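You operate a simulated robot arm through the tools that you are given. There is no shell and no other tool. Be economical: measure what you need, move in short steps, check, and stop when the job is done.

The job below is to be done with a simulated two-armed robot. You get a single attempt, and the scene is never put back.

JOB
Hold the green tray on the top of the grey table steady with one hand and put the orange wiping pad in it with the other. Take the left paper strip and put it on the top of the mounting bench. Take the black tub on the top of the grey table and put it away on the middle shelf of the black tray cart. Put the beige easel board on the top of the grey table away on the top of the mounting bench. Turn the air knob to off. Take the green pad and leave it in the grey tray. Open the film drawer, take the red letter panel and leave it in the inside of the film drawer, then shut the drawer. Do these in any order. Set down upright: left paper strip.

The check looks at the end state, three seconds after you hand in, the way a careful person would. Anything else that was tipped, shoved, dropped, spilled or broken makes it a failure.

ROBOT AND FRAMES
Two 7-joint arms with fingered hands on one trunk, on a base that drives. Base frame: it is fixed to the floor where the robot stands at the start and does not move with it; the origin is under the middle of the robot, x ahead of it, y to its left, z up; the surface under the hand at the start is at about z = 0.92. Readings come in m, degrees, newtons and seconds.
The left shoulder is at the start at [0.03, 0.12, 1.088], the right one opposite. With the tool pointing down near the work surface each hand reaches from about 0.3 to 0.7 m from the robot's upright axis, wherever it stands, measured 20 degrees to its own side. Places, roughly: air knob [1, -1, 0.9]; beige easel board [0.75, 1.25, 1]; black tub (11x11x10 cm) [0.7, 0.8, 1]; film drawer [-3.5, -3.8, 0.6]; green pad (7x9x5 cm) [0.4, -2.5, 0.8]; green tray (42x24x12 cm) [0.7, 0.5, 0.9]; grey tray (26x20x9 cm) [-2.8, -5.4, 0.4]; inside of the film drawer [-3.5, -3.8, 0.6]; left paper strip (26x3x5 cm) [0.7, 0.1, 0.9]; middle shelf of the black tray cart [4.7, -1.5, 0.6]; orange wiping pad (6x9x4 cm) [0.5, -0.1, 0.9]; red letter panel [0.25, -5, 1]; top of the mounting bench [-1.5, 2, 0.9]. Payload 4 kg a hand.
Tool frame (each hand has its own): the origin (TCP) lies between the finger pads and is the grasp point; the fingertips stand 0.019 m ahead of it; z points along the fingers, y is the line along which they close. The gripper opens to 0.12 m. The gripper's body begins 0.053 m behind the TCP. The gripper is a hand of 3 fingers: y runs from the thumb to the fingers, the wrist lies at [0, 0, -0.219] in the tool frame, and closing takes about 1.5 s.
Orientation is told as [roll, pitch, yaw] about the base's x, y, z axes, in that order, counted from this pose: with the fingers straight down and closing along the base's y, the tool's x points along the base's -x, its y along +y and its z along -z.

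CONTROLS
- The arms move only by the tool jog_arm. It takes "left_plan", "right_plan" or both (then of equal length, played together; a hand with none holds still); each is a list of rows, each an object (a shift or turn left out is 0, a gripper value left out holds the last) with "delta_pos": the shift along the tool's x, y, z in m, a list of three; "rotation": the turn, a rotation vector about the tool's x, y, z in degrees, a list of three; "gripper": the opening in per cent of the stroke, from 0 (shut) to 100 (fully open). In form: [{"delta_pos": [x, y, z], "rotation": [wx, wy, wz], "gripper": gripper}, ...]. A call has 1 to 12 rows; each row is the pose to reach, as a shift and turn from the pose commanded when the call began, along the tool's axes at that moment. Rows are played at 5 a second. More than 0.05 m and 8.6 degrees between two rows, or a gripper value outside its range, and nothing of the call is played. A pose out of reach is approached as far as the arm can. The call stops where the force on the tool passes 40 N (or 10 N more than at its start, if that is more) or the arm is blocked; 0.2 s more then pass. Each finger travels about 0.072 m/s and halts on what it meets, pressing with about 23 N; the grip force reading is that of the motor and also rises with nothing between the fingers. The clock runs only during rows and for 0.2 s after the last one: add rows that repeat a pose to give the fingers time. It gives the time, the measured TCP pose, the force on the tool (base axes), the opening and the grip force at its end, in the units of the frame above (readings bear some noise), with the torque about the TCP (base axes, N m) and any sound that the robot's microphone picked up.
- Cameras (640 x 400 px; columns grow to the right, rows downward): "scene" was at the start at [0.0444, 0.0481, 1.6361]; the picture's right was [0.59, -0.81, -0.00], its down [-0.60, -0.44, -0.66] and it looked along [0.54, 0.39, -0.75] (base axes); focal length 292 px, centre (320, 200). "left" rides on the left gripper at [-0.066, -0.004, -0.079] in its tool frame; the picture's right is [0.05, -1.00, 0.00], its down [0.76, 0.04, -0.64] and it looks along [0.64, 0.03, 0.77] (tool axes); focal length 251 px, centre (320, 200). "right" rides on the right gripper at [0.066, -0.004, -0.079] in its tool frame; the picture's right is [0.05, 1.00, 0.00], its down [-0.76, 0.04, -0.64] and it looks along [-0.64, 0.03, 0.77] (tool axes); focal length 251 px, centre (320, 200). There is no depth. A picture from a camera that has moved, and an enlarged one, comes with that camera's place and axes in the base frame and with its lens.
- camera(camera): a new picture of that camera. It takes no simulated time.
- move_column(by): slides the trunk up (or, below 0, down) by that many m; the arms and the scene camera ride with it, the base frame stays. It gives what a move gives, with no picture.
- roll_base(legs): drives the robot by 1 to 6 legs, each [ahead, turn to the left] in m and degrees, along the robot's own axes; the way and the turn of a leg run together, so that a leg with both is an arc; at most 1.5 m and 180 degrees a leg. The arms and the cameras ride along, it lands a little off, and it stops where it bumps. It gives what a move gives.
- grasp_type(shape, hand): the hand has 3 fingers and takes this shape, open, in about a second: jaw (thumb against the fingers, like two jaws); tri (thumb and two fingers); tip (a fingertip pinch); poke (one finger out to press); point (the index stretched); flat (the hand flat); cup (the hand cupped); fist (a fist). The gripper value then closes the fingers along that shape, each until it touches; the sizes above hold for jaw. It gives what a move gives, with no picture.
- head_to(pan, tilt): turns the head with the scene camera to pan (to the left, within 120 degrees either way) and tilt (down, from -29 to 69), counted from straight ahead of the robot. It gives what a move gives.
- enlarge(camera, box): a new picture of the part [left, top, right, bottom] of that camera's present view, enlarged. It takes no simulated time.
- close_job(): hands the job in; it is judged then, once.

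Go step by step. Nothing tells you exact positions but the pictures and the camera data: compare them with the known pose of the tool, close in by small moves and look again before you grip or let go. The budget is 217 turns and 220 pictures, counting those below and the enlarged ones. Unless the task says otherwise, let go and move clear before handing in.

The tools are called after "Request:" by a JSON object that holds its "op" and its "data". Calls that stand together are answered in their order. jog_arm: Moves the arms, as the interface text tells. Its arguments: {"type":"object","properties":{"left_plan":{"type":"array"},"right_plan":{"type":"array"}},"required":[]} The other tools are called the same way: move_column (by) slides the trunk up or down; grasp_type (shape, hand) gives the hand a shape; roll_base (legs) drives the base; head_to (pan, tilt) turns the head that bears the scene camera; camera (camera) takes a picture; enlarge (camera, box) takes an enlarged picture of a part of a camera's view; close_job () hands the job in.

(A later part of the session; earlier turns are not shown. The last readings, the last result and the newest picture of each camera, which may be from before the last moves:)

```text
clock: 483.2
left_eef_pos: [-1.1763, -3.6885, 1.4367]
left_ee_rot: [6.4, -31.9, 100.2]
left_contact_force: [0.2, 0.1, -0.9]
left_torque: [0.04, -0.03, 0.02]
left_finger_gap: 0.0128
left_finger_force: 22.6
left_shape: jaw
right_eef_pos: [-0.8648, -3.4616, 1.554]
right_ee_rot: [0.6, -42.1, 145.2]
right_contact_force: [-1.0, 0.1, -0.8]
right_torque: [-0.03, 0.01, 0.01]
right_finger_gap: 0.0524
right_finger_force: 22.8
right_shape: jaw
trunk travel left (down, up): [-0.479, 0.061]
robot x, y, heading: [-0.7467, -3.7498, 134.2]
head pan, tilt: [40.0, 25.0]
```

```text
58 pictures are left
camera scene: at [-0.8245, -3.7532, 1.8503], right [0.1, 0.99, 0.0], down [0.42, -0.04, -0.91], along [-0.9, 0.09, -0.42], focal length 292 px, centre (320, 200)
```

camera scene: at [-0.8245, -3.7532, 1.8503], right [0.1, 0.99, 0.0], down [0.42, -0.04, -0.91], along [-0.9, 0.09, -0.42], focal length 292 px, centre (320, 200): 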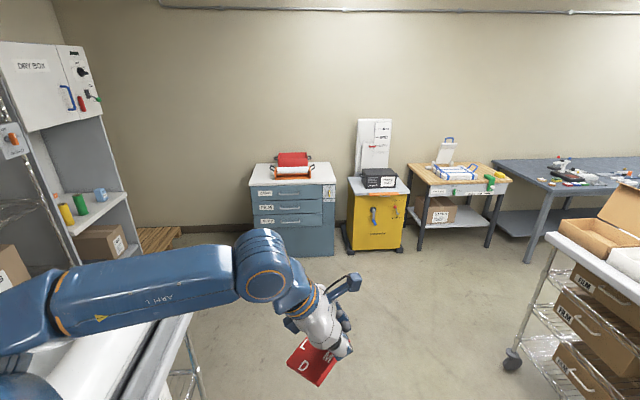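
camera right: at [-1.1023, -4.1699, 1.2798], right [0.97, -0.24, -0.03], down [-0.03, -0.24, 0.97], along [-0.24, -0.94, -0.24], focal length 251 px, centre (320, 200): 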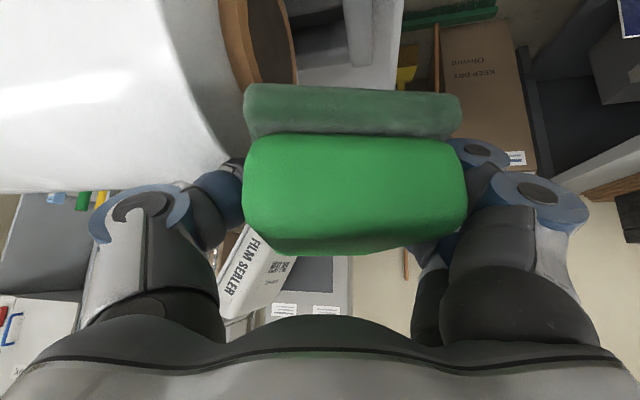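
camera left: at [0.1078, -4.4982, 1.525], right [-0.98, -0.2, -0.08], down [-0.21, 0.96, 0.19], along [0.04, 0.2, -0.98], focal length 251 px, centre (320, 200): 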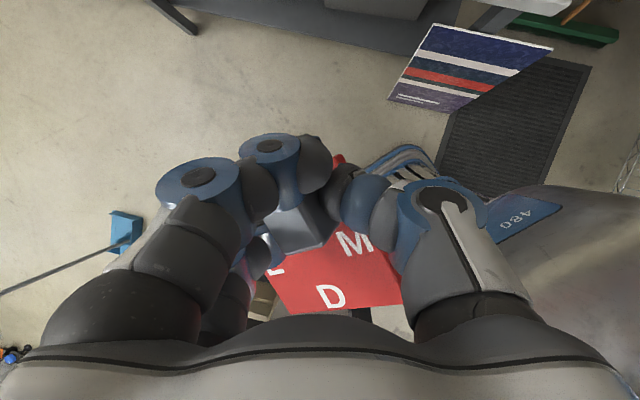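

I'm out of the gap. The cabinet with drawers is ahead; I'll zoom in to find the film drawer.

Request:
{"op": "enlarge", "data": {"camera": "scene", "box": [240, 140, 350, 265]}}

Request:
{"op": "head_to", "data": {"pan": 75, "tilt": 30}}

Request:
{"op": "camera", "data": {"camera": "scene"}}

```text
3.20 times, centred on (295, 202) of scene
camera zoom: at [-0.8245, -3.7532, 1.8503], right [0.1, 0.99, 0.0], down [0.42, -0.04, -0.91], along [-0.9, 0.09, -0.42], focal length 934 px, centre (400, 192)
```

zoom: 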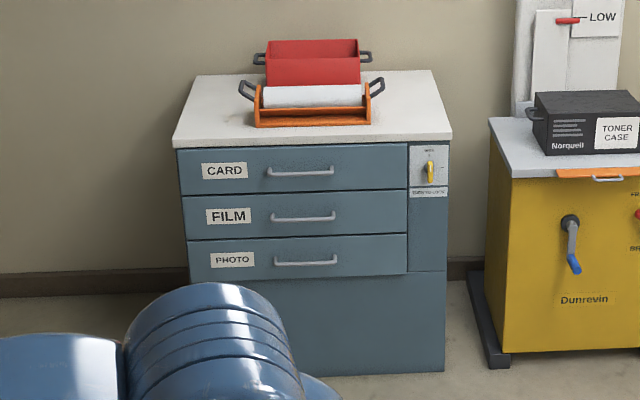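

```text
clock: 484.2
left_eef_pos: [-1.176, -3.6881, 1.437]
left_ee_rot: [6.3, -31.8, 100.1]
left_contact_force: [0.5, 1.2, -1.3]
left_torque: [0.02, -0.03, 0.0]
left_finger_gap: 0.0128
left_finger_force: 22.7
left_shape: jaw
right_eef_pos: [-0.8652, -3.4631, 1.5542]
right_ee_rot: [0.6, -42.1, 145.2]
right_contact_force: [0.8, -0.4, -0.4]
right_torque: [0.0, 0.03, 0.0]
right_finger_gap: 0.0524
right_finger_force: 22.6
right_shape: jaw
trunk travel left (down, up): [-0.479, 0.061]
robot x, y, heading: [-0.7508, -3.7487, 134.3]
head pan, tilt: [75.0, 30.0]
```

```text
56 pictures are left
camera scene: at [-0.8122, -3.8064, 1.8424], right [-0.49, 0.87, 0.0], down [0.44, 0.24, -0.87], along [-0.76, -0.42, -0.5], focal length 292 px, centre (320, 200)
```

scene: 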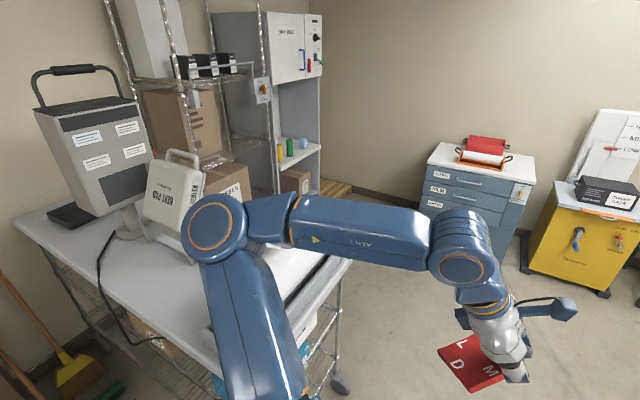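

The FILM drawer is the middle one, with its handle near [-3.34,-3.79,0.59]. First I deliver the green pad, so I'll drive west past the shelf cart and look for the grey tray.

Request:
{"op": "roll_base", "data": {"legs": [[0, 12], [0, 12], [0, 12]]}}

Request:
{"op": "roll_base", "data": {"legs": [[0, 8], [1.5, 0], [0.15, 0]]}}

Request:
{"op": "head_to", "data": {"pan": 65, "tilt": 35}}

Request:
{"op": "camera", "data": {"camera": "scene"}}

```text
clock: 487.0
left_eef_pos: [-1.133, -3.9519, 1.4367]
left_ee_rot: [6.1, -31.8, 136.3]
left_contact_force: [0.4, -0.1, -1.7]
left_torque: [0.0, 0.03, -0.02]
left_finger_gap: 0.0127
left_finger_force: 23.0
left_shape: jaw
right_eef_pos: [-1.0142, -3.5872, 1.5541]
right_ee_rot: [0.7, -42.0, -178.7]
right_contact_force: [-0.1, 0.4, -0.6]
right_torque: [0.0, -0.03, 0.03]
right_finger_gap: 0.0521
right_finger_force: 23.0
right_shape: jaw
trunk travel left (down, up): [-0.479, 0.061]
robot x, y, heading: [-0.7483, -3.7366, 170.1]
head pan, tilt: [75.0, 30.0]
```

```text
clock: 496.0
left_eef_pos: [-2.7579, -3.9156, 1.4372]
left_ee_rot: [6.3, -32.0, 143.5]
left_contact_force: [-0.1, 0.5, -1.2]
left_torque: [0.06, 0.07, 0.0]
left_finger_gap: 0.0126
left_finger_force: 23.4
left_shape: jaw
right_eef_pos: [-2.6884, -3.538, 1.5549]
right_ee_rot: [0.5, -42.2, -171.4]
right_contact_force: [0.0, 0.3, -1.3]
right_torque: [0.01, 0.01, 0.01]
right_finger_gap: 0.0525
right_finger_force: 23.1
right_shape: jaw
trunk travel left (down, up): [-0.479, 0.061]
robot x, y, heading: [-2.4006, -3.6474, 177.7]
head pan, tilt: [75.0, 30.0]
```

```text
clock: 496.7
left_eef_pos: [-2.76, -3.915, 1.4361]
left_ee_rot: [6.2, -31.8, 143.6]
left_contact_force: [0.4, -0.4, -1.7]
left_torque: [0.08, 0.01, 0.01]
left_finger_gap: 0.0128
left_finger_force: 22.9
left_shape: jaw
right_eef_pos: [-2.6899, -3.5367, 1.554]
right_ee_rot: [0.5, -42.0, -171.4]
right_contact_force: [0.7, -0.4, -0.6]
right_torque: [0.03, -0.01, -0.01]
right_finger_gap: 0.0522
right_finger_force: 22.9
right_shape: jaw
trunk travel left (down, up): [-0.479, 0.061]
robot x, y, heading: [-2.4035, -3.65, 178.0]
head pan, tilt: [65.0, 35.0]
```

```text
55 pictures are left
camera scene: at [-2.427, -3.7253, 1.8346], right [-0.89, 0.46, 0.0], down [0.26, 0.51, -0.82], along [-0.37, -0.73, -0.57], focal length 292 px, centre (320, 200)
```

scene: 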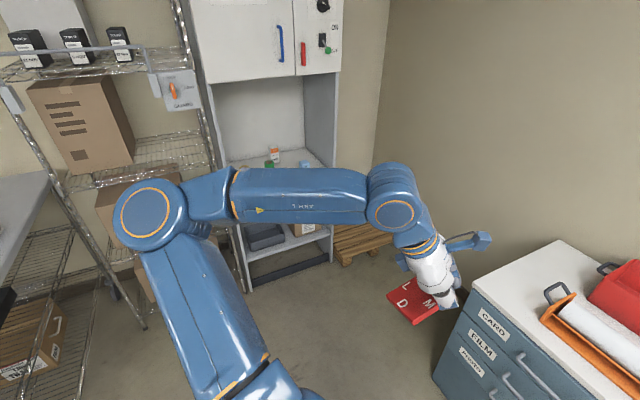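

I can see the grey tray on the low shelf of the dry-box unit, about [-2.77,-5.32,0.4]. I'll drive in front of it and face it.

Request:
{"op": "roll_base", "data": {"legs": [[0, 12], [0, 12], [0, 12]]}}

Request:
{"op": "roll_base", "data": {"legs": [[0, 12], [0, 12], [0, 10]]}}

Request:
{"op": "roll_base", "data": {"legs": [[0.85, 0]]}}

Request:
{"op": "roll_base", "data": {"legs": [[0, 10], [0, 10]]}}

Request:
{"op": "head_to", "data": {"pan": -5, "tilt": 48}}

Request:
{"op": "camera", "data": {"camera": "scene"}}

```text
clock: 499.4
left_eef_pos: [-2.5312, -4.0719, 1.4364]
left_ee_rot: [6.1, -32.0, 179.8]
left_contact_force: [-1.1, -0.4, -1.9]
left_torque: [0.03, 0.02, -0.01]
left_finger_gap: 0.0126
left_finger_force: 22.9
left_shape: jaw
right_eef_pos: [-2.6988, -3.7261, 1.5529]
right_ee_rot: [0.5, -41.9, -135.1]
right_contact_force: [0.4, -0.3, -1.3]
right_torque: [-0.03, -0.01, 0.02]
right_finger_gap: 0.0522
right_finger_force: 22.5
right_shape: jaw
trunk travel left (down, up): [-0.479, 0.061]
robot x, y, heading: [-2.4102, -3.6391, -146.5]
head pan, tilt: [65.0, 35.0]
```

```text
clock: 502.1
left_eef_pos: [-2.273, -4.0575, 1.4358]
left_ee_rot: [6.1, -31.8, -146.2]
left_contact_force: [-0.2, 0.1, -1.9]
left_torque: [0.01, 0.04, -0.03]
left_finger_gap: 0.0128
left_finger_force: 23.3
left_shape: jaw
right_eef_pos: [-2.6048, -3.8642, 1.5532]
right_ee_rot: [0.3, -41.9, -101.0]
right_contact_force: [0.1, 0.2, -0.3]
right_torque: [0.0, -0.01, -0.02]
right_finger_gap: 0.0524
right_finger_force: 23.0
right_shape: jaw
trunk travel left (down, up): [-0.479, 0.061]
robot x, y, heading: [-2.4131, -3.6296, -112.4]
head pan, tilt: [65.0, 35.0]
```

```text
clock: 506.6
left_eef_pos: [-2.6031, -4.8424, 1.4362]
left_ee_rot: [6.3, -32.0, -146.3]
left_contact_force: [0.1, -1.0, -1.1]
left_torque: [0.0, 0.09, 0.01]
left_finger_gap: 0.0131
left_finger_force: 22.9
left_shape: jaw
right_eef_pos: [-2.9344, -4.6481, 1.5543]
right_ee_rot: [0.6, -41.9, -101.2]
right_contact_force: [0.2, -0.1, -0.7]
right_torque: [-0.01, 0.0, -0.01]
right_finger_gap: 0.0524
right_finger_force: 23.3
right_shape: jaw
trunk travel left (down, up): [-0.479, 0.061]
robot x, y, heading: [-2.7429, -4.4178, -112.3]
head pan, tilt: [65.0, 35.0]
```

```text
clock: 508.4
left_eef_pos: [-2.4624, -4.7715, 1.4365]
left_ee_rot: [6.2, -31.9, -126.4]
left_contact_force: [-0.2, -0.2, -1.1]
left_torque: [-0.07, 0.07, -0.01]
left_finger_gap: 0.0129
left_finger_force: 22.9
left_shape: jaw
right_eef_pos: [-2.8406, -4.7004, 1.554]
right_ee_rot: [0.6, -42.0, -81.0]
right_contact_force: [-0.4, 0.2, -1.1]
right_torque: [0.04, 0.02, 0.07]
right_finger_gap: 0.0524
right_finger_force: 23.5
right_shape: jaw
trunk travel left (down, up): [-0.479, 0.061]
robot x, y, heading: [-2.7505, -4.4183, -92.7]
head pan, tilt: [65.0, 35.0]
```

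```text
clock: 509.8
left_eef_pos: [-2.463, -4.7702, 1.4371]
left_ee_rot: [6.4, -31.9, -126.3]
left_contact_force: [0.7, 1.2, -1.3]
left_torque: [-0.02, 0.03, 0.03]
left_finger_gap: 0.0126
left_finger_force: 22.7
left_shape: jaw
right_eef_pos: [-2.8409, -4.6992, 1.5542]
right_ee_rot: [0.5, -42.0, -81.1]
right_contact_force: [0.8, 0.0, -1.4]
right_torque: [0.02, 0.0, 0.01]
right_finger_gap: 0.0524
right_finger_force: 23.2
right_shape: jaw
trunk travel left (down, up): [-0.479, 0.061]
robot x, y, heading: [-2.7517, -4.4157, -93.1]
head pan, tilt: [-5.0, 48.0]
```

```text
54 pictures are left
camera scene: at [-2.7597, -4.4721, 1.8156], right [-0.99, 0.13, 0.0], down [0.1, 0.74, -0.67], along [-0.09, -0.66, -0.74], focal length 292 px, centre (320, 200)
```

scene: 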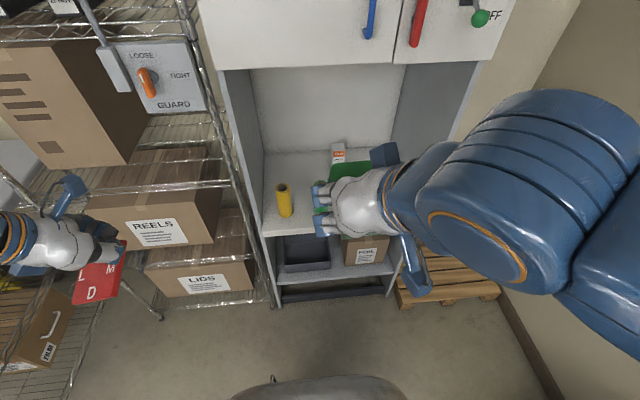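

The tray sits at about [-2.80,-5.37] under an upper shelf at z≈0.8. I'll lower the trunk, draw the panel hand back, and extend the pad hand low and forward.

Request:
{"op": "move_column", "data": {"by": -0.43}}

Request:
{"op": "jog_arm", "data": {"left_plan": [{"delta_pos": [0.0085, 0, -0.0053]}, {"delta_pos": [0.017, 0, -0.0107]}, {"delta_pos": [0.0255, 0, -0.016]}, {"delta_pos": [0.034, 0, -0.0213]}, {"delta_pos": [0.0425, 0, -0.0267]}, {"delta_pos": [0.051, 0, -0.032]}, {"delta_pos": [0.0595, 0, -0.0373]}, {"delta_pos": [0.068, 0, -0.0427]}, {"delta_pos": [0.0765, 0, -0.048]}, {"delta_pos": [0.085, 0, -0.0533]}, {"delta_pos": [0.0935, 0, -0.0587]}, {"delta_pos": [0.102, 0, -0.064]}], "right_plan": [{"delta_pos": [0.0156, 0, 0.0447], "rotation": [0, 0.5, 0]}, {"delta_pos": [0.0312, 0, 0.0894], "rotation": [0, 1, 0]}, {"delta_pos": [0.0468, 0, 0.1341], "rotation": [0, 1.5, 0]}, {"delta_pos": [0.0623, 0, 0.1788], "rotation": [0, 2, 0]}, {"delta_pos": [0.0779, 0, 0.2235], "rotation": [0, 2.5, 0]}, {"delta_pos": [0.0935, 0, 0.2683], "rotation": [0, 3, 0]}, {"delta_pos": [0.1091, 0, 0.313], "rotation": [0, 3.5, 0]}, {"delta_pos": [0.1247, 0, 0.3577], "rotation": [0, 4, 0]}, {"delta_pos": [0.1403, 0, 0.4024], "rotation": [0, 4.5, 0]}, {"delta_pos": [0.1558, 0, 0.4471], "rotation": [0, 5, 0]}, {"delta_pos": [0.1714, 0, 0.4918], "rotation": [0, 5.5, 0]}, {"delta_pos": [0.187, 0, 0.5365], "rotation": [0, 6, 0]}]}}

Request:
{"op": "camera", "data": {"camera": "scene"}}

```text
refused: -0.43 is not a number from -0.4 to 0.4
```

```text
clock: 512.4
left_eef_pos: [-2.3978, -4.6686, 1.4366]
left_ee_rot: [6.2, -31.9, -126.3]
left_contact_force: [0.5, 0.0, -1.8]
left_torque: [-0.01, 0.06, 0.0]
left_finger_gap: 0.0126
left_finger_force: 23.2
left_shape: jaw
right_eef_pos: [-2.8035, -4.918, 1.0302]
right_ee_rot: [0.4, -36.0, -81.1]
right_contact_force: [0.5, 0.9, -0.4]
right_torque: [0.02, 0.0, 0.01]
right_finger_gap: 0.0523
right_finger_force: 23.4
right_shape: jaw
right hand out of reach, approached as far as the arm can: row 4, 5
trunk travel left (down, up): [-0.479, 0.061]
robot x, y, heading: [-2.7501, -4.4171, -92.9]
head pan, tilt: [-5.0, 48.0]
```

```text
53 pictures are left
camera scene: at [-2.7596, -4.4734, 1.8155], right [-0.99, 0.13, 0.0], down [0.1, 0.74, -0.67], along [-0.09, -0.66, -0.74], focal length 292 px, centre (320, 200)
```

scene: 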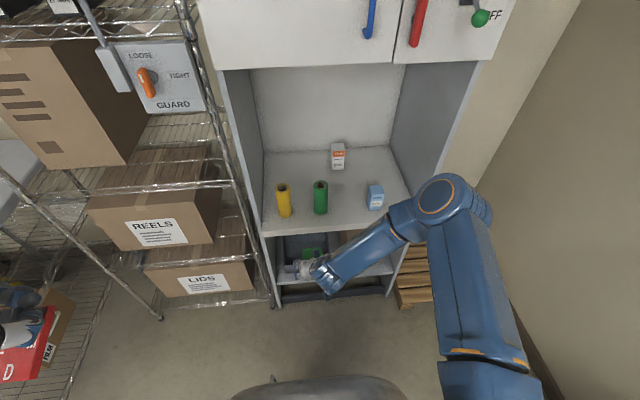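

Request:
{"op": "move_column", "data": {"by": -0.4}}

Request:
{"op": "roll_base", "data": {"legs": [[0.22, 0]]}}

Request:
{"op": "camera", "data": {"camera": "right"}}

Request:
{"op": "camera", "data": {"camera": "scene"}}

```text
clock: 516.2
left_eef_pos: [-2.3986, -4.6694, 1.038]
left_ee_rot: [6.3, -31.9, -126.3]
left_contact_force: [-0.1, -0.5, -1.4]
left_torque: [-0.04, 0.01, -0.01]
left_finger_gap: 0.0128
left_finger_force: 23.4
left_shape: jaw
right_eef_pos: [-2.8032, -4.9184, 0.6298]
right_ee_rot: [0.4, -36.0, -81.1]
right_contact_force: [0.5, -0.2, -0.4]
right_torque: [0.01, -0.03, -0.06]
right_finger_gap: 0.0522
right_finger_force: 22.8
right_shape: jaw
trunk travel left (down, up): [-0.079, 0.461]
robot x, y, heading: [-2.7525, -4.4152, -92.6]
head pan, tilt: [-5.0, 48.0]
```

```text
clock: 517.9
left_eef_pos: [-2.4089, -4.8904, 1.036]
left_ee_rot: [6.2, -32.0, -126.3]
left_contact_force: [-0.6, -0.5, -0.8]
left_torque: [-0.01, 0.04, -0.03]
left_finger_gap: 0.0129
left_finger_force: 22.7
left_shape: jaw
right_eef_pos: [-2.8124, -5.1378, 0.6289]
right_ee_rot: [0.4, -36.0, -81.1]
right_contact_force: [-0.3, -0.1, -1.9]
right_torque: [-0.01, 0.0, 0.02]
right_finger_gap: 0.0521
right_finger_force: 23.4
right_shape: jaw
trunk travel left (down, up): [-0.079, 0.461]
robot x, y, heading: [-2.7619, -4.636, -92.9]
head pan, tilt: [-5.0, 48.0]
```

```text
52 pictures are left
camera right: at [-2.8319, -5.0407, 0.6553], right [0.98, 0.2, -0.03], down [0.07, -0.23, 0.97], along [0.19, -0.95, -0.24], focal length 251 px, centre (320, 200)
```

right: 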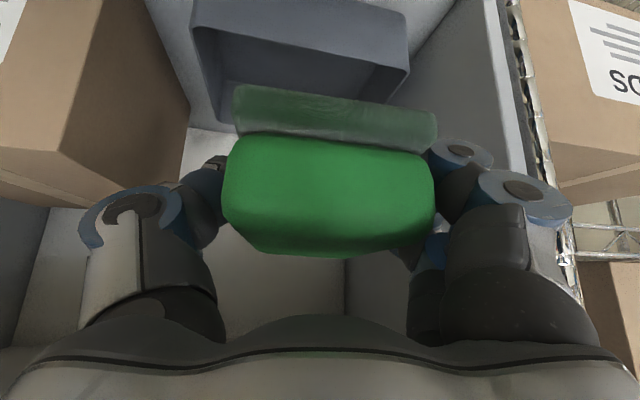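

```text
51 pictures are left
camera scene: at [-2.7706, -4.6943, 1.4155], right [-0.99, 0.13, 0.0], down [0.1, 0.74, -0.67], along [-0.09, -0.66, -0.74], focal length 292 px, centre (320, 200)
```

scene: 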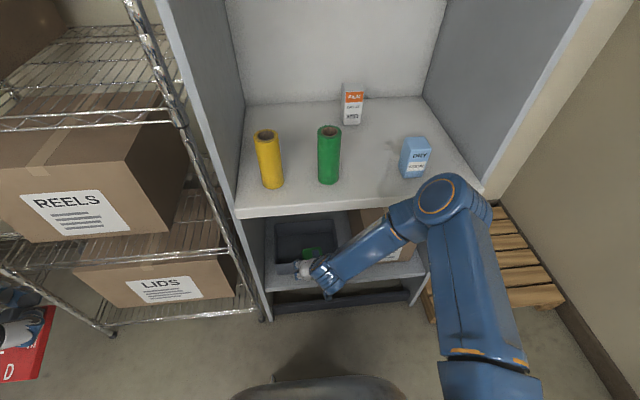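

Request:
{"op": "jog_arm", "data": {"right_plan": [{"delta_pos": [-0.0189, -0.006, 0.0363]}, {"delta_pos": [-0.0378, -0.012, 0.0727]}, {"delta_pos": [-0.0567, -0.018, 0.109]}, {"delta_pos": [-0.0755, -0.025, 0.1453]}, {"delta_pos": [-0.0944, -0.031, 0.1817]}, {"delta_pos": [-0.1133, -0.037, 0.218]}, {"delta_pos": [-0.1133, -0.037, 0.218]}]}}

Request:
{"op": "camera", "data": {"camera": "right"}}

Request:
{"op": "enlarge", "data": {"camera": "scene", "box": [220, 180, 440, 320]}}

```text
clock: 519.5
left_eef_pos: [-2.408, -4.8903, 1.0373]
left_ee_rot: [6.2, -31.9, -126.3]
left_contact_force: [0.6, -0.5, -1.3]
left_torque: [0.0, 0.06, 0.0]
left_finger_gap: 0.0128
left_finger_force: 23.3
left_shape: jaw
right_eef_pos: [-2.8209, -5.3414, 0.5305]
right_ee_rot: [0.5, -36.1, -81.3]
right_contact_force: [0.3, -0.9, -0.6]
right_torque: [0.0, 0.01, -0.01]
right_finger_gap: 0.0519
right_finger_force: 23.1
right_shape: jaw
right hand out of reach, approached as far as the arm can: row 6, 7
trunk travel left (down, up): [-0.079, 0.461]
robot x, y, heading: [-2.7608, -4.6367, -92.9]
head pan, tilt: [-5.0, 48.0]
```

```text
50 pictures are left
camera right: at [-2.8396, -5.2441, 0.5562], right [0.98, 0.2, -0.02], down [0.07, -0.23, 0.97], along [0.19, -0.95, -0.24], focal length 251 px, centre (320, 200)
```

right: 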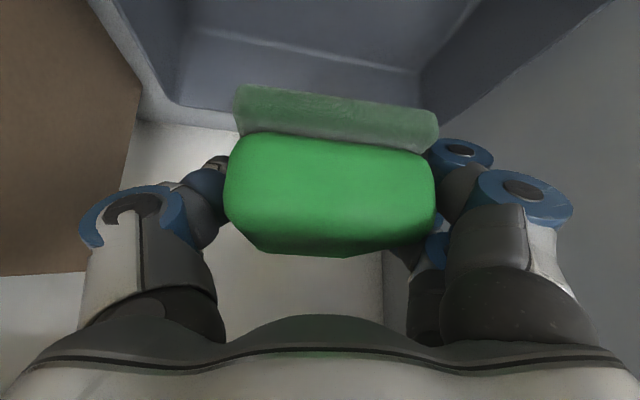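

```text
2.86 times, centred on (330, 250) of scene
camera zoom: at [-2.7707, -4.6935, 1.4156], right [-0.99, 0.13, 0.0], down [0.1, 0.74, -0.67], along [-0.09, -0.66, -0.74], focal length 834 px, centre (291, 57)
```

zoom: 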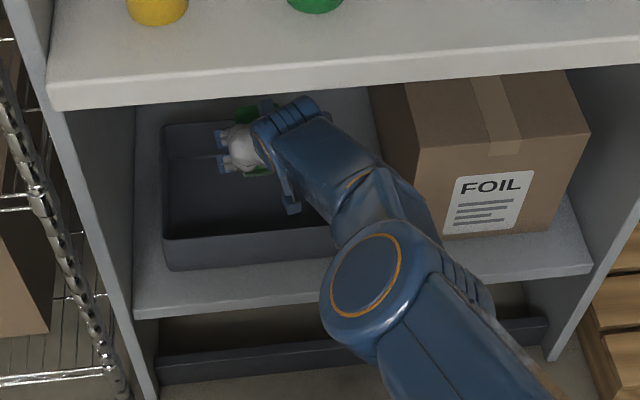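

Over the tray. I need a bit more reach, so I'll drive in 6 cm, draw the hand back the same amount, then lower with the trunk.

Request:
{"op": "roll_base", "data": {"legs": [[0.06, 0]]}}

Request:
{"op": "jog_arm", "data": {"right_plan": [{"delta_pos": [0.025, 0, -0.018]}, {"delta_pos": [0.0485, 0, -0.035]}, {"delta_pos": [0.0485, 0, -0.035]}]}}

Request:
{"op": "move_column", "data": {"by": -0.07}}

```text
clock: 520.5
left_eef_pos: [-2.4116, -4.9514, 1.0355]
left_ee_rot: [6.3, -32.0, -126.3]
left_contact_force: [-0.4, 0.6, -1.0]
left_torque: [-0.06, 0.04, -0.02]
left_finger_gap: 0.013
left_finger_force: 22.9
left_shape: jaw
right_eef_pos: [-2.8246, -5.4038, 0.5308]
right_ee_rot: [0.4, -36.0, -81.0]
right_contact_force: [-0.3, -0.8, -0.8]
right_torque: [0.02, 0.02, 0.01]
right_finger_gap: 0.052
right_finger_force: 23.5
right_shape: jaw
trunk travel left (down, up): [-0.079, 0.461]
robot x, y, heading: [-2.7621, -4.6951, -92.6]
head pan, tilt: [-5.0, 48.0]
```

```text
clock: 521.3
left_eef_pos: [-2.4138, -4.949, 1.0376]
left_ee_rot: [6.4, -31.8, -126.4]
left_contact_force: [-0.8, 0.8, -2.0]
left_torque: [-0.06, 0.04, -0.03]
left_finger_gap: 0.013
left_finger_force: 22.7
left_shape: jaw
right_eef_pos: [-2.8318, -5.33, 0.5169]
right_ee_rot: [0.9, -34.8, -81.1]
right_contact_force: [-0.2, 0.3, -0.6]
right_torque: [-0.03, -0.01, -0.03]
right_finger_gap: 0.0518
right_finger_force: 22.8
right_shape: jaw
right hand out of reach, approached as far as the arm can: row 1
trunk travel left (down, up): [-0.079, 0.461]
robot x, y, heading: [-2.7642, -4.6991, -92.6]
head pan, tilt: [-5.0, 48.0]
```

```text
clock: 522.4
left_eef_pos: [-2.4118, -4.9494, 0.9666]
left_ee_rot: [6.2, -31.9, -126.4]
left_contact_force: [0.9, 0.6, -1.5]
left_torque: [-0.04, 0.04, 0.0]
left_finger_gap: 0.013
left_finger_force: 22.5
left_shape: jaw
right_eef_pos: [-2.8328, -5.3457, 0.4607]
right_ee_rot: [0.4, -36.0, -81.2]
right_contact_force: [-1.2, -0.5, 0.0]
right_torque: [0.02, -0.01, -0.01]
right_finger_gap: 0.0519
right_finger_force: 22.8
right_shape: jaw
trunk travel left (down, up): [-0.009, 0.531]
robot x, y, heading: [-2.7667, -4.6962, -92.6]
head pan, tilt: [-5.0, 48.0]
```

Request:
{"op": "jog_arm", "data": {"right_plan": [{"delta_pos": [0.012, 0.006, 0.016]}, {"delta_pos": [0.021, 0.012, 0.028]}, {"delta_pos": [0.027, 0.012, 0.037]}, {"delta_pos": [0.032, 0.012, 0.044]}, {"delta_pos": [0.032, 0.012, 0.044]}]}}

Request:
{"op": "camera", "data": {"camera": "right"}}

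```text
clock: 523.6
left_eef_pos: [-2.4111, -4.95, 0.9681]
left_ee_rot: [6.2, -31.9, -126.3]
left_contact_force: [1.0, -0.5, -2.0]
left_torque: [-0.05, 0.02, -0.01]
left_finger_gap: 0.013
left_finger_force: 23.0
left_shape: jaw
right_eef_pos: [-2.8218, -5.3412, 0.4043]
right_ee_rot: [0.4, -35.9, -81.1]
right_contact_force: [-0.3, 1.3, -1.6]
right_torque: [0.01, 0.0, -0.04]
right_finger_gap: 0.0523
right_finger_force: 23.3
right_shape: jaw
trunk travel left (down, up): [-0.009, 0.531]
robot x, y, heading: [-2.7657, -4.6955, -92.5]
head pan, tilt: [-5.0, 48.0]
```

```text
48 pictures are left
camera right: at [-2.8401, -5.2449, 0.4317], right [0.98, 0.2, -0.03], down [0.07, -0.23, 0.97], along [0.19, -0.95, -0.24], focal length 251 px, centre (320, 200)
```

right: 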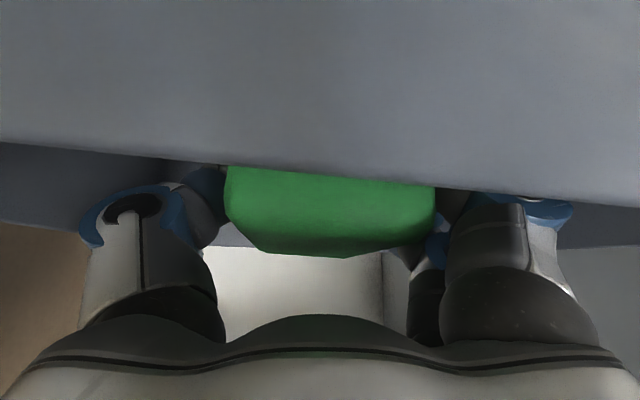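

The pad is inside the tray, just above its floor, and my camera is close to the near rim. I'll release here and lift straight up.

Request:
{"op": "jog_arm", "data": {"right_plan": [{"delta_pos": [0, 0, 0], "gripper": 65}, {"delta_pos": [0, 0, 0], "gripper": 75}, {"delta_pos": [0, 0, 0], "gripper": 75}, {"delta_pos": [-0.018, 0, -0.024], "gripper": 75}, {"delta_pos": [-0.045, 0, -0.06], "gripper": 75}, {"delta_pos": [-0.07, 0, -0.097], "gripper": 75}, {"delta_pos": [-0.06, 0, -0.12], "gripper": 75}, {"delta_pos": [-0.04, 0, -0.145], "gripper": 75}, {"delta_pos": [-0.01, 0, -0.17], "gripper": 75}]}}

Request:
{"op": "camera", "data": {"camera": "right"}}

Request:
{"op": "camera", "data": {"camera": "scene"}}

```text
clock: 525.6
left_eef_pos: [-2.4113, -4.9503, 0.9663]
left_ee_rot: [6.3, -31.9, -126.3]
left_contact_force: [-0.3, -0.9, -1.6]
left_torque: [-0.02, 0.05, -0.01]
left_finger_gap: 0.0131
left_finger_force: 22.5
left_shape: jaw
right_eef_pos: [-2.8382, -5.2513, 0.5514]
right_ee_rot: [0.4, -36.3, -81.1]
right_contact_force: [-0.2, 0.6, -0.6]
right_torque: [-0.01, 0.01, -0.03]
right_finger_gap: 0.0895
right_finger_force: 0.0
right_shape: jaw
trunk travel left (down, up): [-0.009, 0.531]
robot x, y, heading: [-2.7642, -4.6987, -92.7]
head pan, tilt: [-5.0, 48.0]
```

```text
47 pictures are left
camera right: at [-2.8561, -5.1542, 0.5763], right [0.98, 0.2, -0.03], down [0.07, -0.23, 0.97], along [0.19, -0.95, -0.24], focal length 251 px, centre (320, 200)
```

right: 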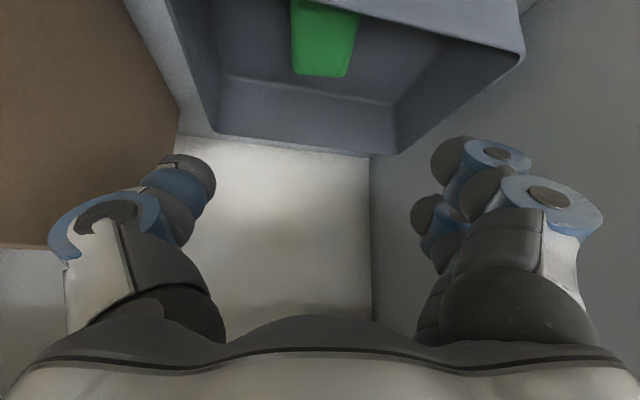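

```text
46 pictures are left
camera scene: at [-2.7736, -4.7542, 1.3458], right [-0.99, 0.13, 0.0], down [0.1, 0.74, -0.67], along [-0.09, -0.66, -0.74], focal length 292 px, centre (320, 200)
```

scene: 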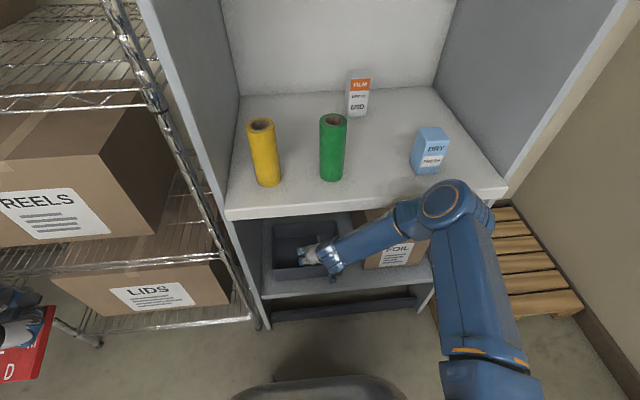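

The green pad lies in the grey tray. I'll back out toward the cabinet and set the right hand horizontal with a rolled wrist for the drawer handle.

Request:
{"op": "roll_base", "data": {"legs": [[-0.8, 0]]}}

Request:
{"op": "jog_arm", "data": {"right_plan": [{"delta_pos": [0.0072, -0.0125, -0.0114], "rotation": [0, -6.7, 0], "gripper": 60}, {"delta_pos": [0.0144, -0.025, -0.0228], "rotation": [0, -13.4, 0]}, {"delta_pos": [0.0215, -0.0375, -0.0342], "rotation": [0, -20.1, 0]}, {"delta_pos": [0.0287, -0.05, -0.0456], "rotation": [0, -26.8, 0]}, {"delta_pos": [0.0359, -0.0625, -0.057], "rotation": [0, -33.5, 0]}, {"delta_pos": [0.043, -0.075, -0.0684], "rotation": [0, -40.2, 0]}, {"delta_pos": [0.0502, -0.0875, -0.0798], "rotation": [0, -46.9, 0]}, {"delta_pos": [0.0574, -0.1, -0.0912], "rotation": [0, -53.7, 0]}]}}

Request:
{"op": "jog_arm", "data": {"right_plan": [{"rotation": [0, 0, -8.2]}, {"rotation": [0, 0, -16.4]}, {"rotation": [0, 0, -24.5]}, {"rotation": [0, 0, -32.7]}, {"rotation": [0, 0, -40.9]}, {"rotation": [0, 0, -49.1]}, {"rotation": [0, 0, -57.3]}, {"rotation": [0, 0, -65.5]}, {"rotation": [0, 0, -73.6]}, {"rotation": [0, 0, -81.8]}, {"rotation": [0, 0, -90]}]}}

Request:
{"op": "roll_base", "data": {"legs": [[0, -12], [0, -12], [0, -12]]}}

Request:
{"op": "roll_base", "data": {"legs": [[0, -12], [0, -12], [0, -12]]}}

Request:
{"op": "roll_base", "data": {"legs": [[0, -14]]}}

Request:
{"op": "head_to", "data": {"pan": 0, "tilt": 40}}

Request:
{"op": "camera", "data": {"camera": "scene"}}

```text
clock: 529.9
left_eef_pos: [-2.3726, -4.1504, 0.9672]
left_ee_rot: [6.2, -31.8, -126.3]
left_contact_force: [0.2, -0.5, -1.3]
left_torque: [-0.02, 0.03, -0.04]
left_finger_gap: 0.0129
left_finger_force: 22.7
left_shape: jaw
right_eef_pos: [-2.7983, -4.4504, 0.55]
right_ee_rot: [0.4, -36.0, -81.1]
right_contact_force: [0.0, -0.2, 0.1]
right_torque: [-0.02, -0.02, 0.01]
right_finger_gap: 0.0895
right_finger_force: 0.1
right_shape: jaw
trunk travel left (down, up): [-0.009, 0.531]
robot x, y, heading: [-2.7235, -3.8981, -92.5]
head pan, tilt: [-5.0, 48.0]
```

```text
clock: 531.7
left_eef_pos: [-2.3726, -4.1493, 0.9673]
left_ee_rot: [6.3, -32.0, -126.3]
left_contact_force: [-0.4, 0.9, -1.9]
left_torque: [-0.05, 0.02, 0.04]
left_finger_gap: 0.0126
left_finger_force: 23.2
left_shape: jaw
right_eef_pos: [-3.0097, -4.3279, 0.6282]
right_ee_rot: [18.5, -89.2, -96.4]
right_contact_force: [0.5, -0.2, 0.4]
right_torque: [0.02, 0.01, -0.05]
right_finger_gap: 0.072
right_finger_force: 0.1
right_shape: jaw
right hand out of reach, approached as far as the arm can: row 2, 3, 4, 5, 6, 7, 8
trunk travel left (down, up): [-0.009, 0.531]
robot x, y, heading: [-2.7274, -3.8997, -92.6]
head pan, tilt: [-5.0, 48.0]
```

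```text
clock: 534.1
left_eef_pos: [-2.3726, -4.1507, 0.9673]
left_ee_rot: [6.3, -31.9, -126.3]
left_contact_force: [-0.7, 0.9, -2.6]
left_torque: [0.01, 0.03, 0.0]
left_finger_gap: 0.0128
left_finger_force: 23.2
left_shape: jaw
right_eef_pos: [-3.0108, -4.327, 0.6246]
right_ee_rot: [-88.8, -0.3, 12.0]
right_contact_force: [0.4, -0.6, -1.3]
right_torque: [0.02, 0.01, 0.0]
right_finger_gap: 0.0721
right_finger_force: 0.1
right_shape: jaw
trunk travel left (down, up): [-0.009, 0.531]
robot x, y, heading: [-2.7287, -3.895, -92.6]
head pan, tilt: [-5.0, 48.0]
```

```text
clock: 536.8
left_eef_pos: [-2.5898, -4.3087, 0.9679]
left_ee_rot: [6.2, -32.1, -162.4]
left_contact_force: [0.7, 0.7, -0.6]
left_torque: [-0.02, 0.05, -0.01]
left_finger_gap: 0.0126
left_finger_force: 23.1
left_shape: jaw
right_eef_pos: [-3.2089, -4.0745, 0.6247]
right_ee_rot: [-88.8, -0.4, -24.2]
right_contact_force: [-0.1, 0.0, 0.5]
right_torque: [0.03, 0.0, -0.01]
right_finger_gap: 0.0721
right_finger_force: 0.0
right_shape: jaw
trunk travel left (down, up): [-0.009, 0.531]
robot x, y, heading: [-2.7185, -3.9025, -128.8]
head pan, tilt: [-5.0, 48.0]
```

```text
clock: 539.5
left_eef_pos: [-2.8408, -4.3147, 0.966]
left_ee_rot: [6.3, -32.1, 161.7]
left_contact_force: [0.9, 0.7, -1.4]
left_torque: [0.0, 0.03, 0.01]
left_finger_gap: 0.0129
left_finger_force: 23.1
left_shape: jaw
right_eef_pos: [-3.206, -3.7615, 0.6245]
right_ee_rot: [-88.8, -0.3, -60.0]
right_contact_force: [-0.2, 0.4, 1.9]
right_torque: [0.01, -0.03, -0.01]
right_finger_gap: 0.0717
right_finger_force: 0.0
right_shape: jaw
trunk travel left (down, up): [-0.009, 0.531]
robot x, y, heading: [-2.7049, -3.9143, -164.6]
head pan, tilt: [-5.0, 48.0]
```

```text
clock: 540.7
left_eef_pos: [-2.9349, -4.2676, 0.9665]
left_ee_rot: [6.2, -31.9, 147.4]
left_contact_force: [0.4, -0.9, -1.2]
left_torque: [0.02, 0.05, -0.04]
left_finger_gap: 0.0128
left_finger_force: 23.0
left_shape: jaw
right_eef_pos: [-3.1526, -3.6434, 0.6241]
right_ee_rot: [-88.8, -0.3, -74.3]
right_contact_force: [0.4, 0.7, 0.6]
right_torque: [-0.01, -0.02, 0.04]
right_finger_gap: 0.072
right_finger_force: 0.0
right_shape: jaw
trunk travel left (down, up): [-0.009, 0.531]
robot x, y, heading: [-2.703, -3.92, -178.5]
head pan, tilt: [-5.0, 48.0]
```

```text
clock: 541.4
left_eef_pos: [-2.9346, -4.2683, 0.9668]
left_ee_rot: [6.2, -32.0, 147.5]
left_contact_force: [-0.2, 0.5, -1.3]
left_torque: [0.03, 0.02, -0.01]
left_finger_gap: 0.0127
left_finger_force: 23.1
left_shape: jaw
right_eef_pos: [-3.1526, -3.6434, 0.6234]
right_ee_rot: [-88.7, -0.4, -74.3]
right_contact_force: [0.0, 0.1, 0.2]
right_torque: [-0.01, 0.02, 0.03]
right_finger_gap: 0.0721
right_finger_force: 0.0
right_shape: jaw
trunk travel left (down, up): [-0.009, 0.531]
robot x, y, heading: [-2.7055, -3.9189, -178.2]
head pan, tilt: [0.0, 40.0]
```

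```text
45 pictures are left
camera scene: at [-2.7698, -3.9181, 1.357], right [-0.03, 1.0, 0.0], down [0.64, 0.02, -0.77], along [-0.77, -0.02, -0.64], focal length 292 px, centre (320, 200)
```

scene: 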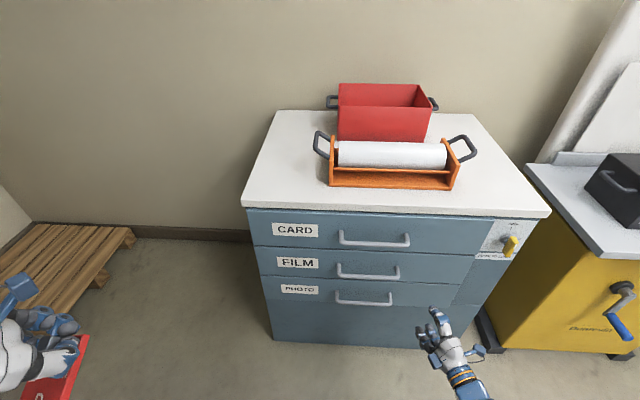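

The handle is at about [-3.34,-3.78,0.59]. I'll align the right hand in front of it.

Request:
{"op": "jog_arm", "data": {"right_plan": [{"delta_pos": [-0.0264, 0.008, 0.0328], "rotation": [0, 4, 0]}, {"delta_pos": [-0.0528, 0.016, 0.0656], "rotation": [0, 8, 0]}, {"delta_pos": [-0.0792, 0.025, 0.0985], "rotation": [0, 12, 0]}, {"delta_pos": [-0.1056, 0.033, 0.1313], "rotation": [0, 15.7, 0]}, {"delta_pos": [-0.1056, 0.033, 0.1313], "rotation": [0, 15.7, 0]}]}}

Request:
{"op": "camera", "data": {"camera": "right"}}

Request:
{"op": "enlarge", "data": {"camera": "scene", "box": [300, 220, 460, 340]}}

```text
clock: 542.6
left_eef_pos: [-2.9347, -4.2682, 0.9665]
left_ee_rot: [6.2, -31.9, 147.5]
left_contact_force: [0.0, 0.8, -1.4]
left_torque: [0.05, 0.05, 0.02]
left_finger_gap: 0.0126
left_finger_force: 22.6
left_shape: jaw
right_eef_pos: [-3.1723, -3.6026, 0.6239]
right_ee_rot: [-88.2, -0.6, -80.6]
right_contact_force: [0.1, 0.0, -0.9]
right_torque: [0.02, 0.06, 0.0]
right_finger_gap: 0.0721
right_finger_force: 0.1
right_shape: jaw
right hand out of reach, approached as far as the arm can: row 1, 2, 3, 4, 5
trunk travel left (down, up): [-0.009, 0.531]
robot x, y, heading: [-2.7033, -3.9175, -178.3]
head pan, tilt: [0.0, 40.0]
```

```text
44 pictures are left
camera right: at [-3.1038, -3.5259, 0.63], right [0.02, 0.05, -1.0], down [0.76, -0.65, -0.02], along [-0.65, -0.76, -0.05], focal length 251 px, centre (320, 200)
```

right: 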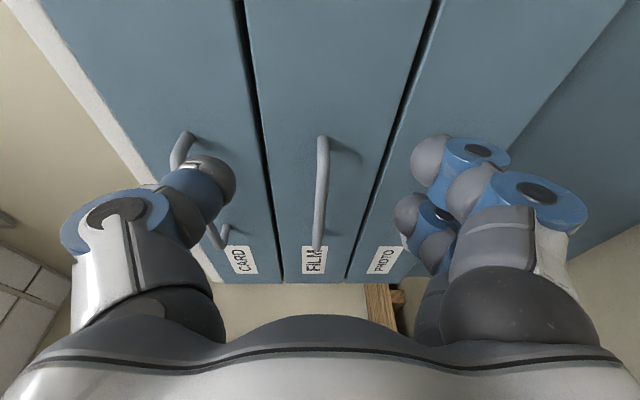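

```text
3.33 times, centred on (380, 280) of scene
camera zoom: at [-2.7699, -3.9181, 1.357], right [-0.03, 1.0, 0.0], down [0.64, 0.02, -0.77], along [-0.77, -0.02, -0.64], focal length 973 px, centre (120, -67)
```

zoom: 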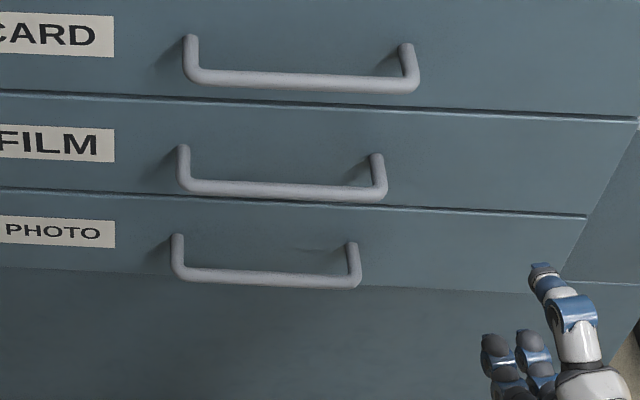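

The arm was folded too tightly. I'll back up 15 cm and retry the alignment.

Request:
{"op": "roll_base", "data": {"legs": [[-0.15, 0]]}}

Request:
{"op": "jog_arm", "data": {"right_plan": [{"delta_pos": [-0.0252, 0.0057, 0.0342], "rotation": [0, 1.6, 0]}, {"delta_pos": [-0.0503, 0.0113, 0.0683], "rotation": [0, 3.2, 0]}, {"delta_pos": [-0.0755, 0.017, 0.1025], "rotation": [0, 4.7, 0]}, {"delta_pos": [-0.1007, 0.0227, 0.1367], "rotation": [0, 6.3, 0]}, {"delta_pos": [-0.1258, 0.0283, 0.1708], "rotation": [0, 7.9, 0]}, {"delta_pos": [-0.151, 0.034, 0.205], "rotation": [0, 9.4, 0]}, {"delta_pos": [-0.151, 0.034, 0.205], "rotation": [0, 9.4, 0]}]}}

Request:
{"op": "camera", "data": {"camera": "right"}}

Request:
{"op": "camera", "data": {"camera": "scene"}}

```text
clock: 544.0
left_eef_pos: [-2.7843, -4.264, 0.9672]
left_ee_rot: [6.1, -32.0, 147.4]
left_contact_force: [-1.1, -0.3, -1.9]
left_torque: [0.0, 0.01, 0.01]
left_finger_gap: 0.0129
left_finger_force: 22.8
left_shape: jaw
right_eef_pos: [-3.02, -3.5996, 0.6234]
right_ee_rot: [-88.3, -0.4, -80.5]
right_contact_force: [-1.1, 0.6, -0.2]
right_torque: [-0.05, 0.02, 0.0]
right_finger_gap: 0.0721
right_finger_force: 0.1
right_shape: jaw
trunk travel left (down, up): [-0.009, 0.531]
robot x, y, heading: [-2.5502, -3.9147, -178.8]
head pan, tilt: [0.0, 40.0]
```

```text
clock: 545.6
left_eef_pos: [-2.7823, -4.2643, 0.9681]
left_ee_rot: [6.3, -32.1, 147.4]
left_contact_force: [-0.8, 0.5, -1.0]
left_torque: [-0.01, 0.02, -0.01]
left_finger_gap: 0.0128
left_finger_force: 23.4
left_shape: jaw
right_eef_pos: [-3.2871, -3.7259, 0.5024]
right_ee_rot: [-81.3, -8.9, -80.7]
right_contact_force: [22.7, 1.2, 11.0]
right_torque: [0.04, -0.71, -0.03]
right_finger_gap: 0.0675
right_finger_force: 0.1
right_shape: jaw
right hand out of reach, approached as far as the arm can: row 1, 2, 3, 4, 5, 6, 7
trunk travel left (down, up): [-0.009, 0.531]
robot x, y, heading: [-2.5508, -3.9116, -178.3]
head pan, tilt: [0.0, 40.0]
stopped in row 7 (right hand): the force on the tool passed its limit at 67 N (the readings are from after the stop); the commanded pose is now the measured one
```

```text
42 pictures are left
camera right: at [-3.2205, -3.647, 0.5088], right [0.16, -0.07, -0.98], down [0.75, -0.63, 0.17], along [-0.64, -0.77, -0.05], focal length 251 px, centre (320, 200)
```

right: 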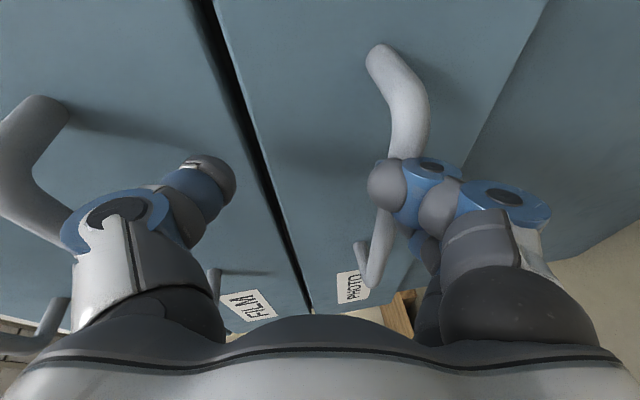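

```text
41 pictures are left
camera scene: at [-2.6157, -3.9129, 1.3574], right [-0.03, 1.0, 0.0], down [0.64, 0.02, -0.77], along [-0.77, -0.02, -0.64], focal length 292 px, centre (320, 200)
```

scene: 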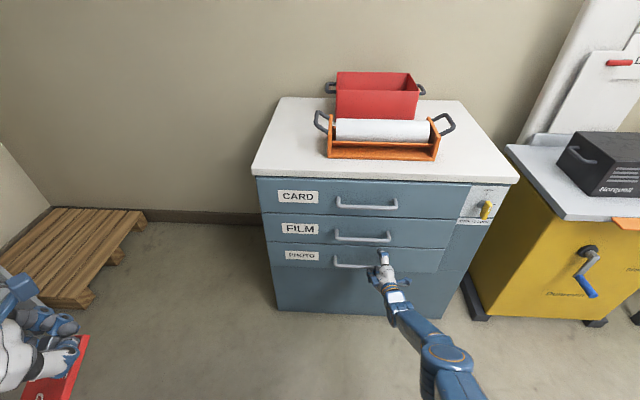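

I bumped the lower handle area; nothing seems to have moved. I'll back off, re-level the hand, and line up again from this reset pose.

Request:
{"op": "jog_arm", "data": {"right_plan": [{"delta_pos": [0, 0, -0.04]}, {"delta_pos": [0, 0, -0.085]}, {"delta_pos": [-0.025, -0.02, -0.099], "rotation": [2.1, 2.7, 0]}, {"delta_pos": [-0.05, -0.045, -0.099], "rotation": [4.2, 5.5, 0]}, {"delta_pos": [-0.075, -0.068, -0.099], "rotation": [6.3, 8.2, 0]}, {"delta_pos": [-0.082, -0.068, -0.099], "rotation": [8.5, 11, 0]}, {"delta_pos": [-0.082, -0.068, -0.099], "rotation": [8.5, 11, 0]}]}}

Request:
{"op": "camera", "data": {"camera": "right"}}

```text
clock: 547.0
left_eef_pos: [-2.7807, -4.2646, 0.9671]
left_ee_rot: [6.2, -32.1, 147.4]
left_contact_force: [-0.6, 0.1, -0.8]
left_torque: [-0.01, 0.02, -0.01]
left_finger_gap: 0.0127
left_finger_force: 22.7
left_shape: jaw
right_eef_pos: [-3.318, -3.657, 0.5552]
right_ee_rot: [-86.8, -8.4, -90.2]
right_contact_force: [57.5, -20.0, 1.6]
right_torque: [1.13, 3.14, -0.34]
right_finger_gap: 0.0719
right_finger_force: 0.1
right_shape: jaw
right hand out of reach, approached as far as the arm can: row 1, 2, 3, 4, 5, 6
trunk travel left (down, up): [-0.009, 0.531]
robot x, y, heading: [-2.5544, -3.911, -178.2]
head pan, tilt: [0.0, 40.0]
stopped in row 6 (right hand): the force on the tool passed its limit at 184 N (the readings are from after the stop); the commanded pose is now the measured one
```

```text
40 pictures are left
camera right: at [-3.238, -3.5913, 0.5554], right [0.06, -0.09, -0.99], down [0.64, -0.76, 0.11], along [-0.76, -0.64, 0.02], focal length 251 px, centre (320, 200)
```

right: 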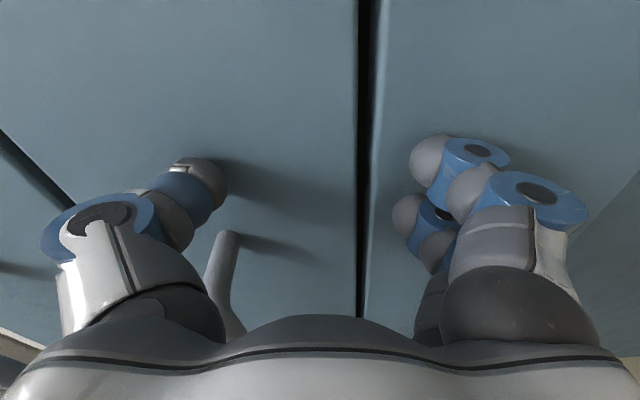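

The arm is in a poor joint configuration here. I'll stop commanding it and back the base straight off instead.

Request:
{"op": "roll_base", "data": {"legs": [[-0.4, 0]]}}

Request:
{"op": "move_column", "data": {"by": 0.25}}

Request:
{"op": "camera", "data": {"camera": "scene"}}

```text
clock: 549.5
left_eef_pos: [-2.3799, -4.2521, 0.9669]
left_ee_rot: [6.2, -32.0, 147.5]
left_contact_force: [-0.4, 0.1, -1.3]
left_torque: [0.01, 0.04, 0.0]
left_finger_gap: 0.0129
left_finger_force: 23.1
left_shape: jaw
right_eef_pos: [-2.9171, -3.6417, 0.5561]
right_ee_rot: [-86.7, -8.7, -90.6]
right_contact_force: [0.6, -0.1, -0.4]
right_torque: [0.0, 0.0, 0.0]
right_finger_gap: 0.072
right_finger_force: 0.1
right_shape: jaw
trunk travel left (down, up): [-0.009, 0.531]
robot x, y, heading: [-2.1499, -3.9034, -178.3]
head pan, tilt: [0.0, 40.0]
```

```text
clock: 552.1
left_eef_pos: [-2.3796, -4.252, 1.2159]
left_ee_rot: [6.1, -32.0, 147.5]
left_contact_force: [0.2, 0.4, -1.8]
left_torque: [0.05, -0.01, 0.0]
left_finger_gap: 0.0124
left_finger_force: 22.9
left_shape: jaw
right_eef_pos: [-2.917, -3.6414, 0.8068]
right_ee_rot: [-86.7, -8.7, -90.6]
right_contact_force: [-0.4, 0.5, 0.1]
right_torque: [0.0, -0.01, -0.01]
right_finger_gap: 0.0721
right_finger_force: 0.0
right_shape: jaw
trunk travel left (down, up): [-0.259, 0.281]
robot x, y, heading: [-2.1507, -3.9046, -178.1]
head pan, tilt: [0.0, 40.0]
```

```text
39 pictures are left
camera scene: at [-2.2147, -3.9016, 1.6069], right [-0.03, 1.0, 0.0], down [0.64, 0.02, -0.77], along [-0.77, -0.02, -0.64], focal length 292 px, centre (320, 200)
```

scene: 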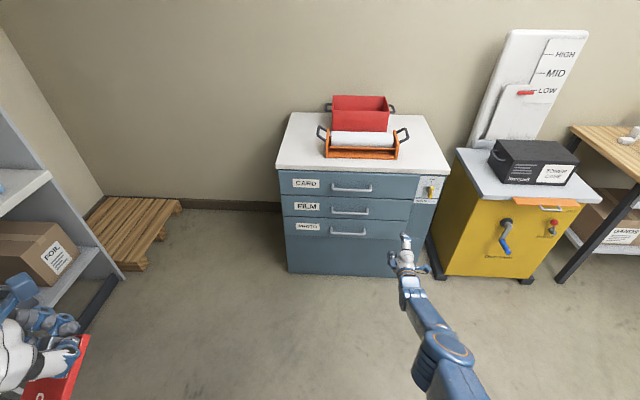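

Request:
{"op": "jog_arm", "data": {"right_plan": [{"delta_pos": [-0.02, 0.003, -0.033]}, {"delta_pos": [-0.05, 0.006, -0.066]}, {"delta_pos": [-0.08, 0.01, -0.1]}, {"delta_pos": [-0.11, 0.014, -0.133]}, {"delta_pos": [-0.138, 0.02, -0.166]}, {"delta_pos": [-0.138, 0.02, -0.166]}]}}

Request:
{"op": "move_column", "data": {"by": -0.215}}

```text
clock: 553.5
left_eef_pos: [-2.379, -4.2512, 1.2157]
left_ee_rot: [6.3, -32.0, 147.5]
left_contact_force: [0.1, -0.5, -1.7]
left_torque: [0.02, 0.01, 0.0]
left_finger_gap: 0.0126
left_finger_force: 23.0
left_shape: jaw
right_eef_pos: [-2.926, -3.659, 0.8136]
right_ee_rot: [-86.7, -8.7, -90.5]
right_contact_force: [0.1, 0.3, -0.8]
right_torque: [-0.01, 0.01, 0.01]
right_finger_gap: 0.0717
right_finger_force: 0.0
right_shape: jaw
right hand out of reach, approached as far as the arm can: row 1, 2, 3, 4, 5, 6
trunk travel left (down, up): [-0.259, 0.281]
robot x, y, heading: [-2.15, -3.9013, -178.0]
head pan, tilt: [0.0, 40.0]
```

```text
clock: 555.8
left_eef_pos: [-2.3782, -4.251, 1.0024]
left_ee_rot: [6.2, -31.9, 147.5]
left_contact_force: [-0.3, 0.0, -1.6]
left_torque: [0.05, 0.0, -0.02]
left_finger_gap: 0.0125
left_finger_force: 23.0
left_shape: jaw
right_eef_pos: [-2.9258, -3.6594, 0.5996]
right_ee_rot: [-86.7, -8.7, -90.5]
right_contact_force: [0.5, 0.4, -0.2]
right_torque: [-0.01, 0.0, -0.03]
right_finger_gap: 0.0718
right_finger_force: 0.0
right_shape: jaw
trunk travel left (down, up): [-0.044, 0.496]
robot x, y, heading: [-2.1499, -3.8996, -177.8]
head pan, tilt: [0.0, 40.0]
```

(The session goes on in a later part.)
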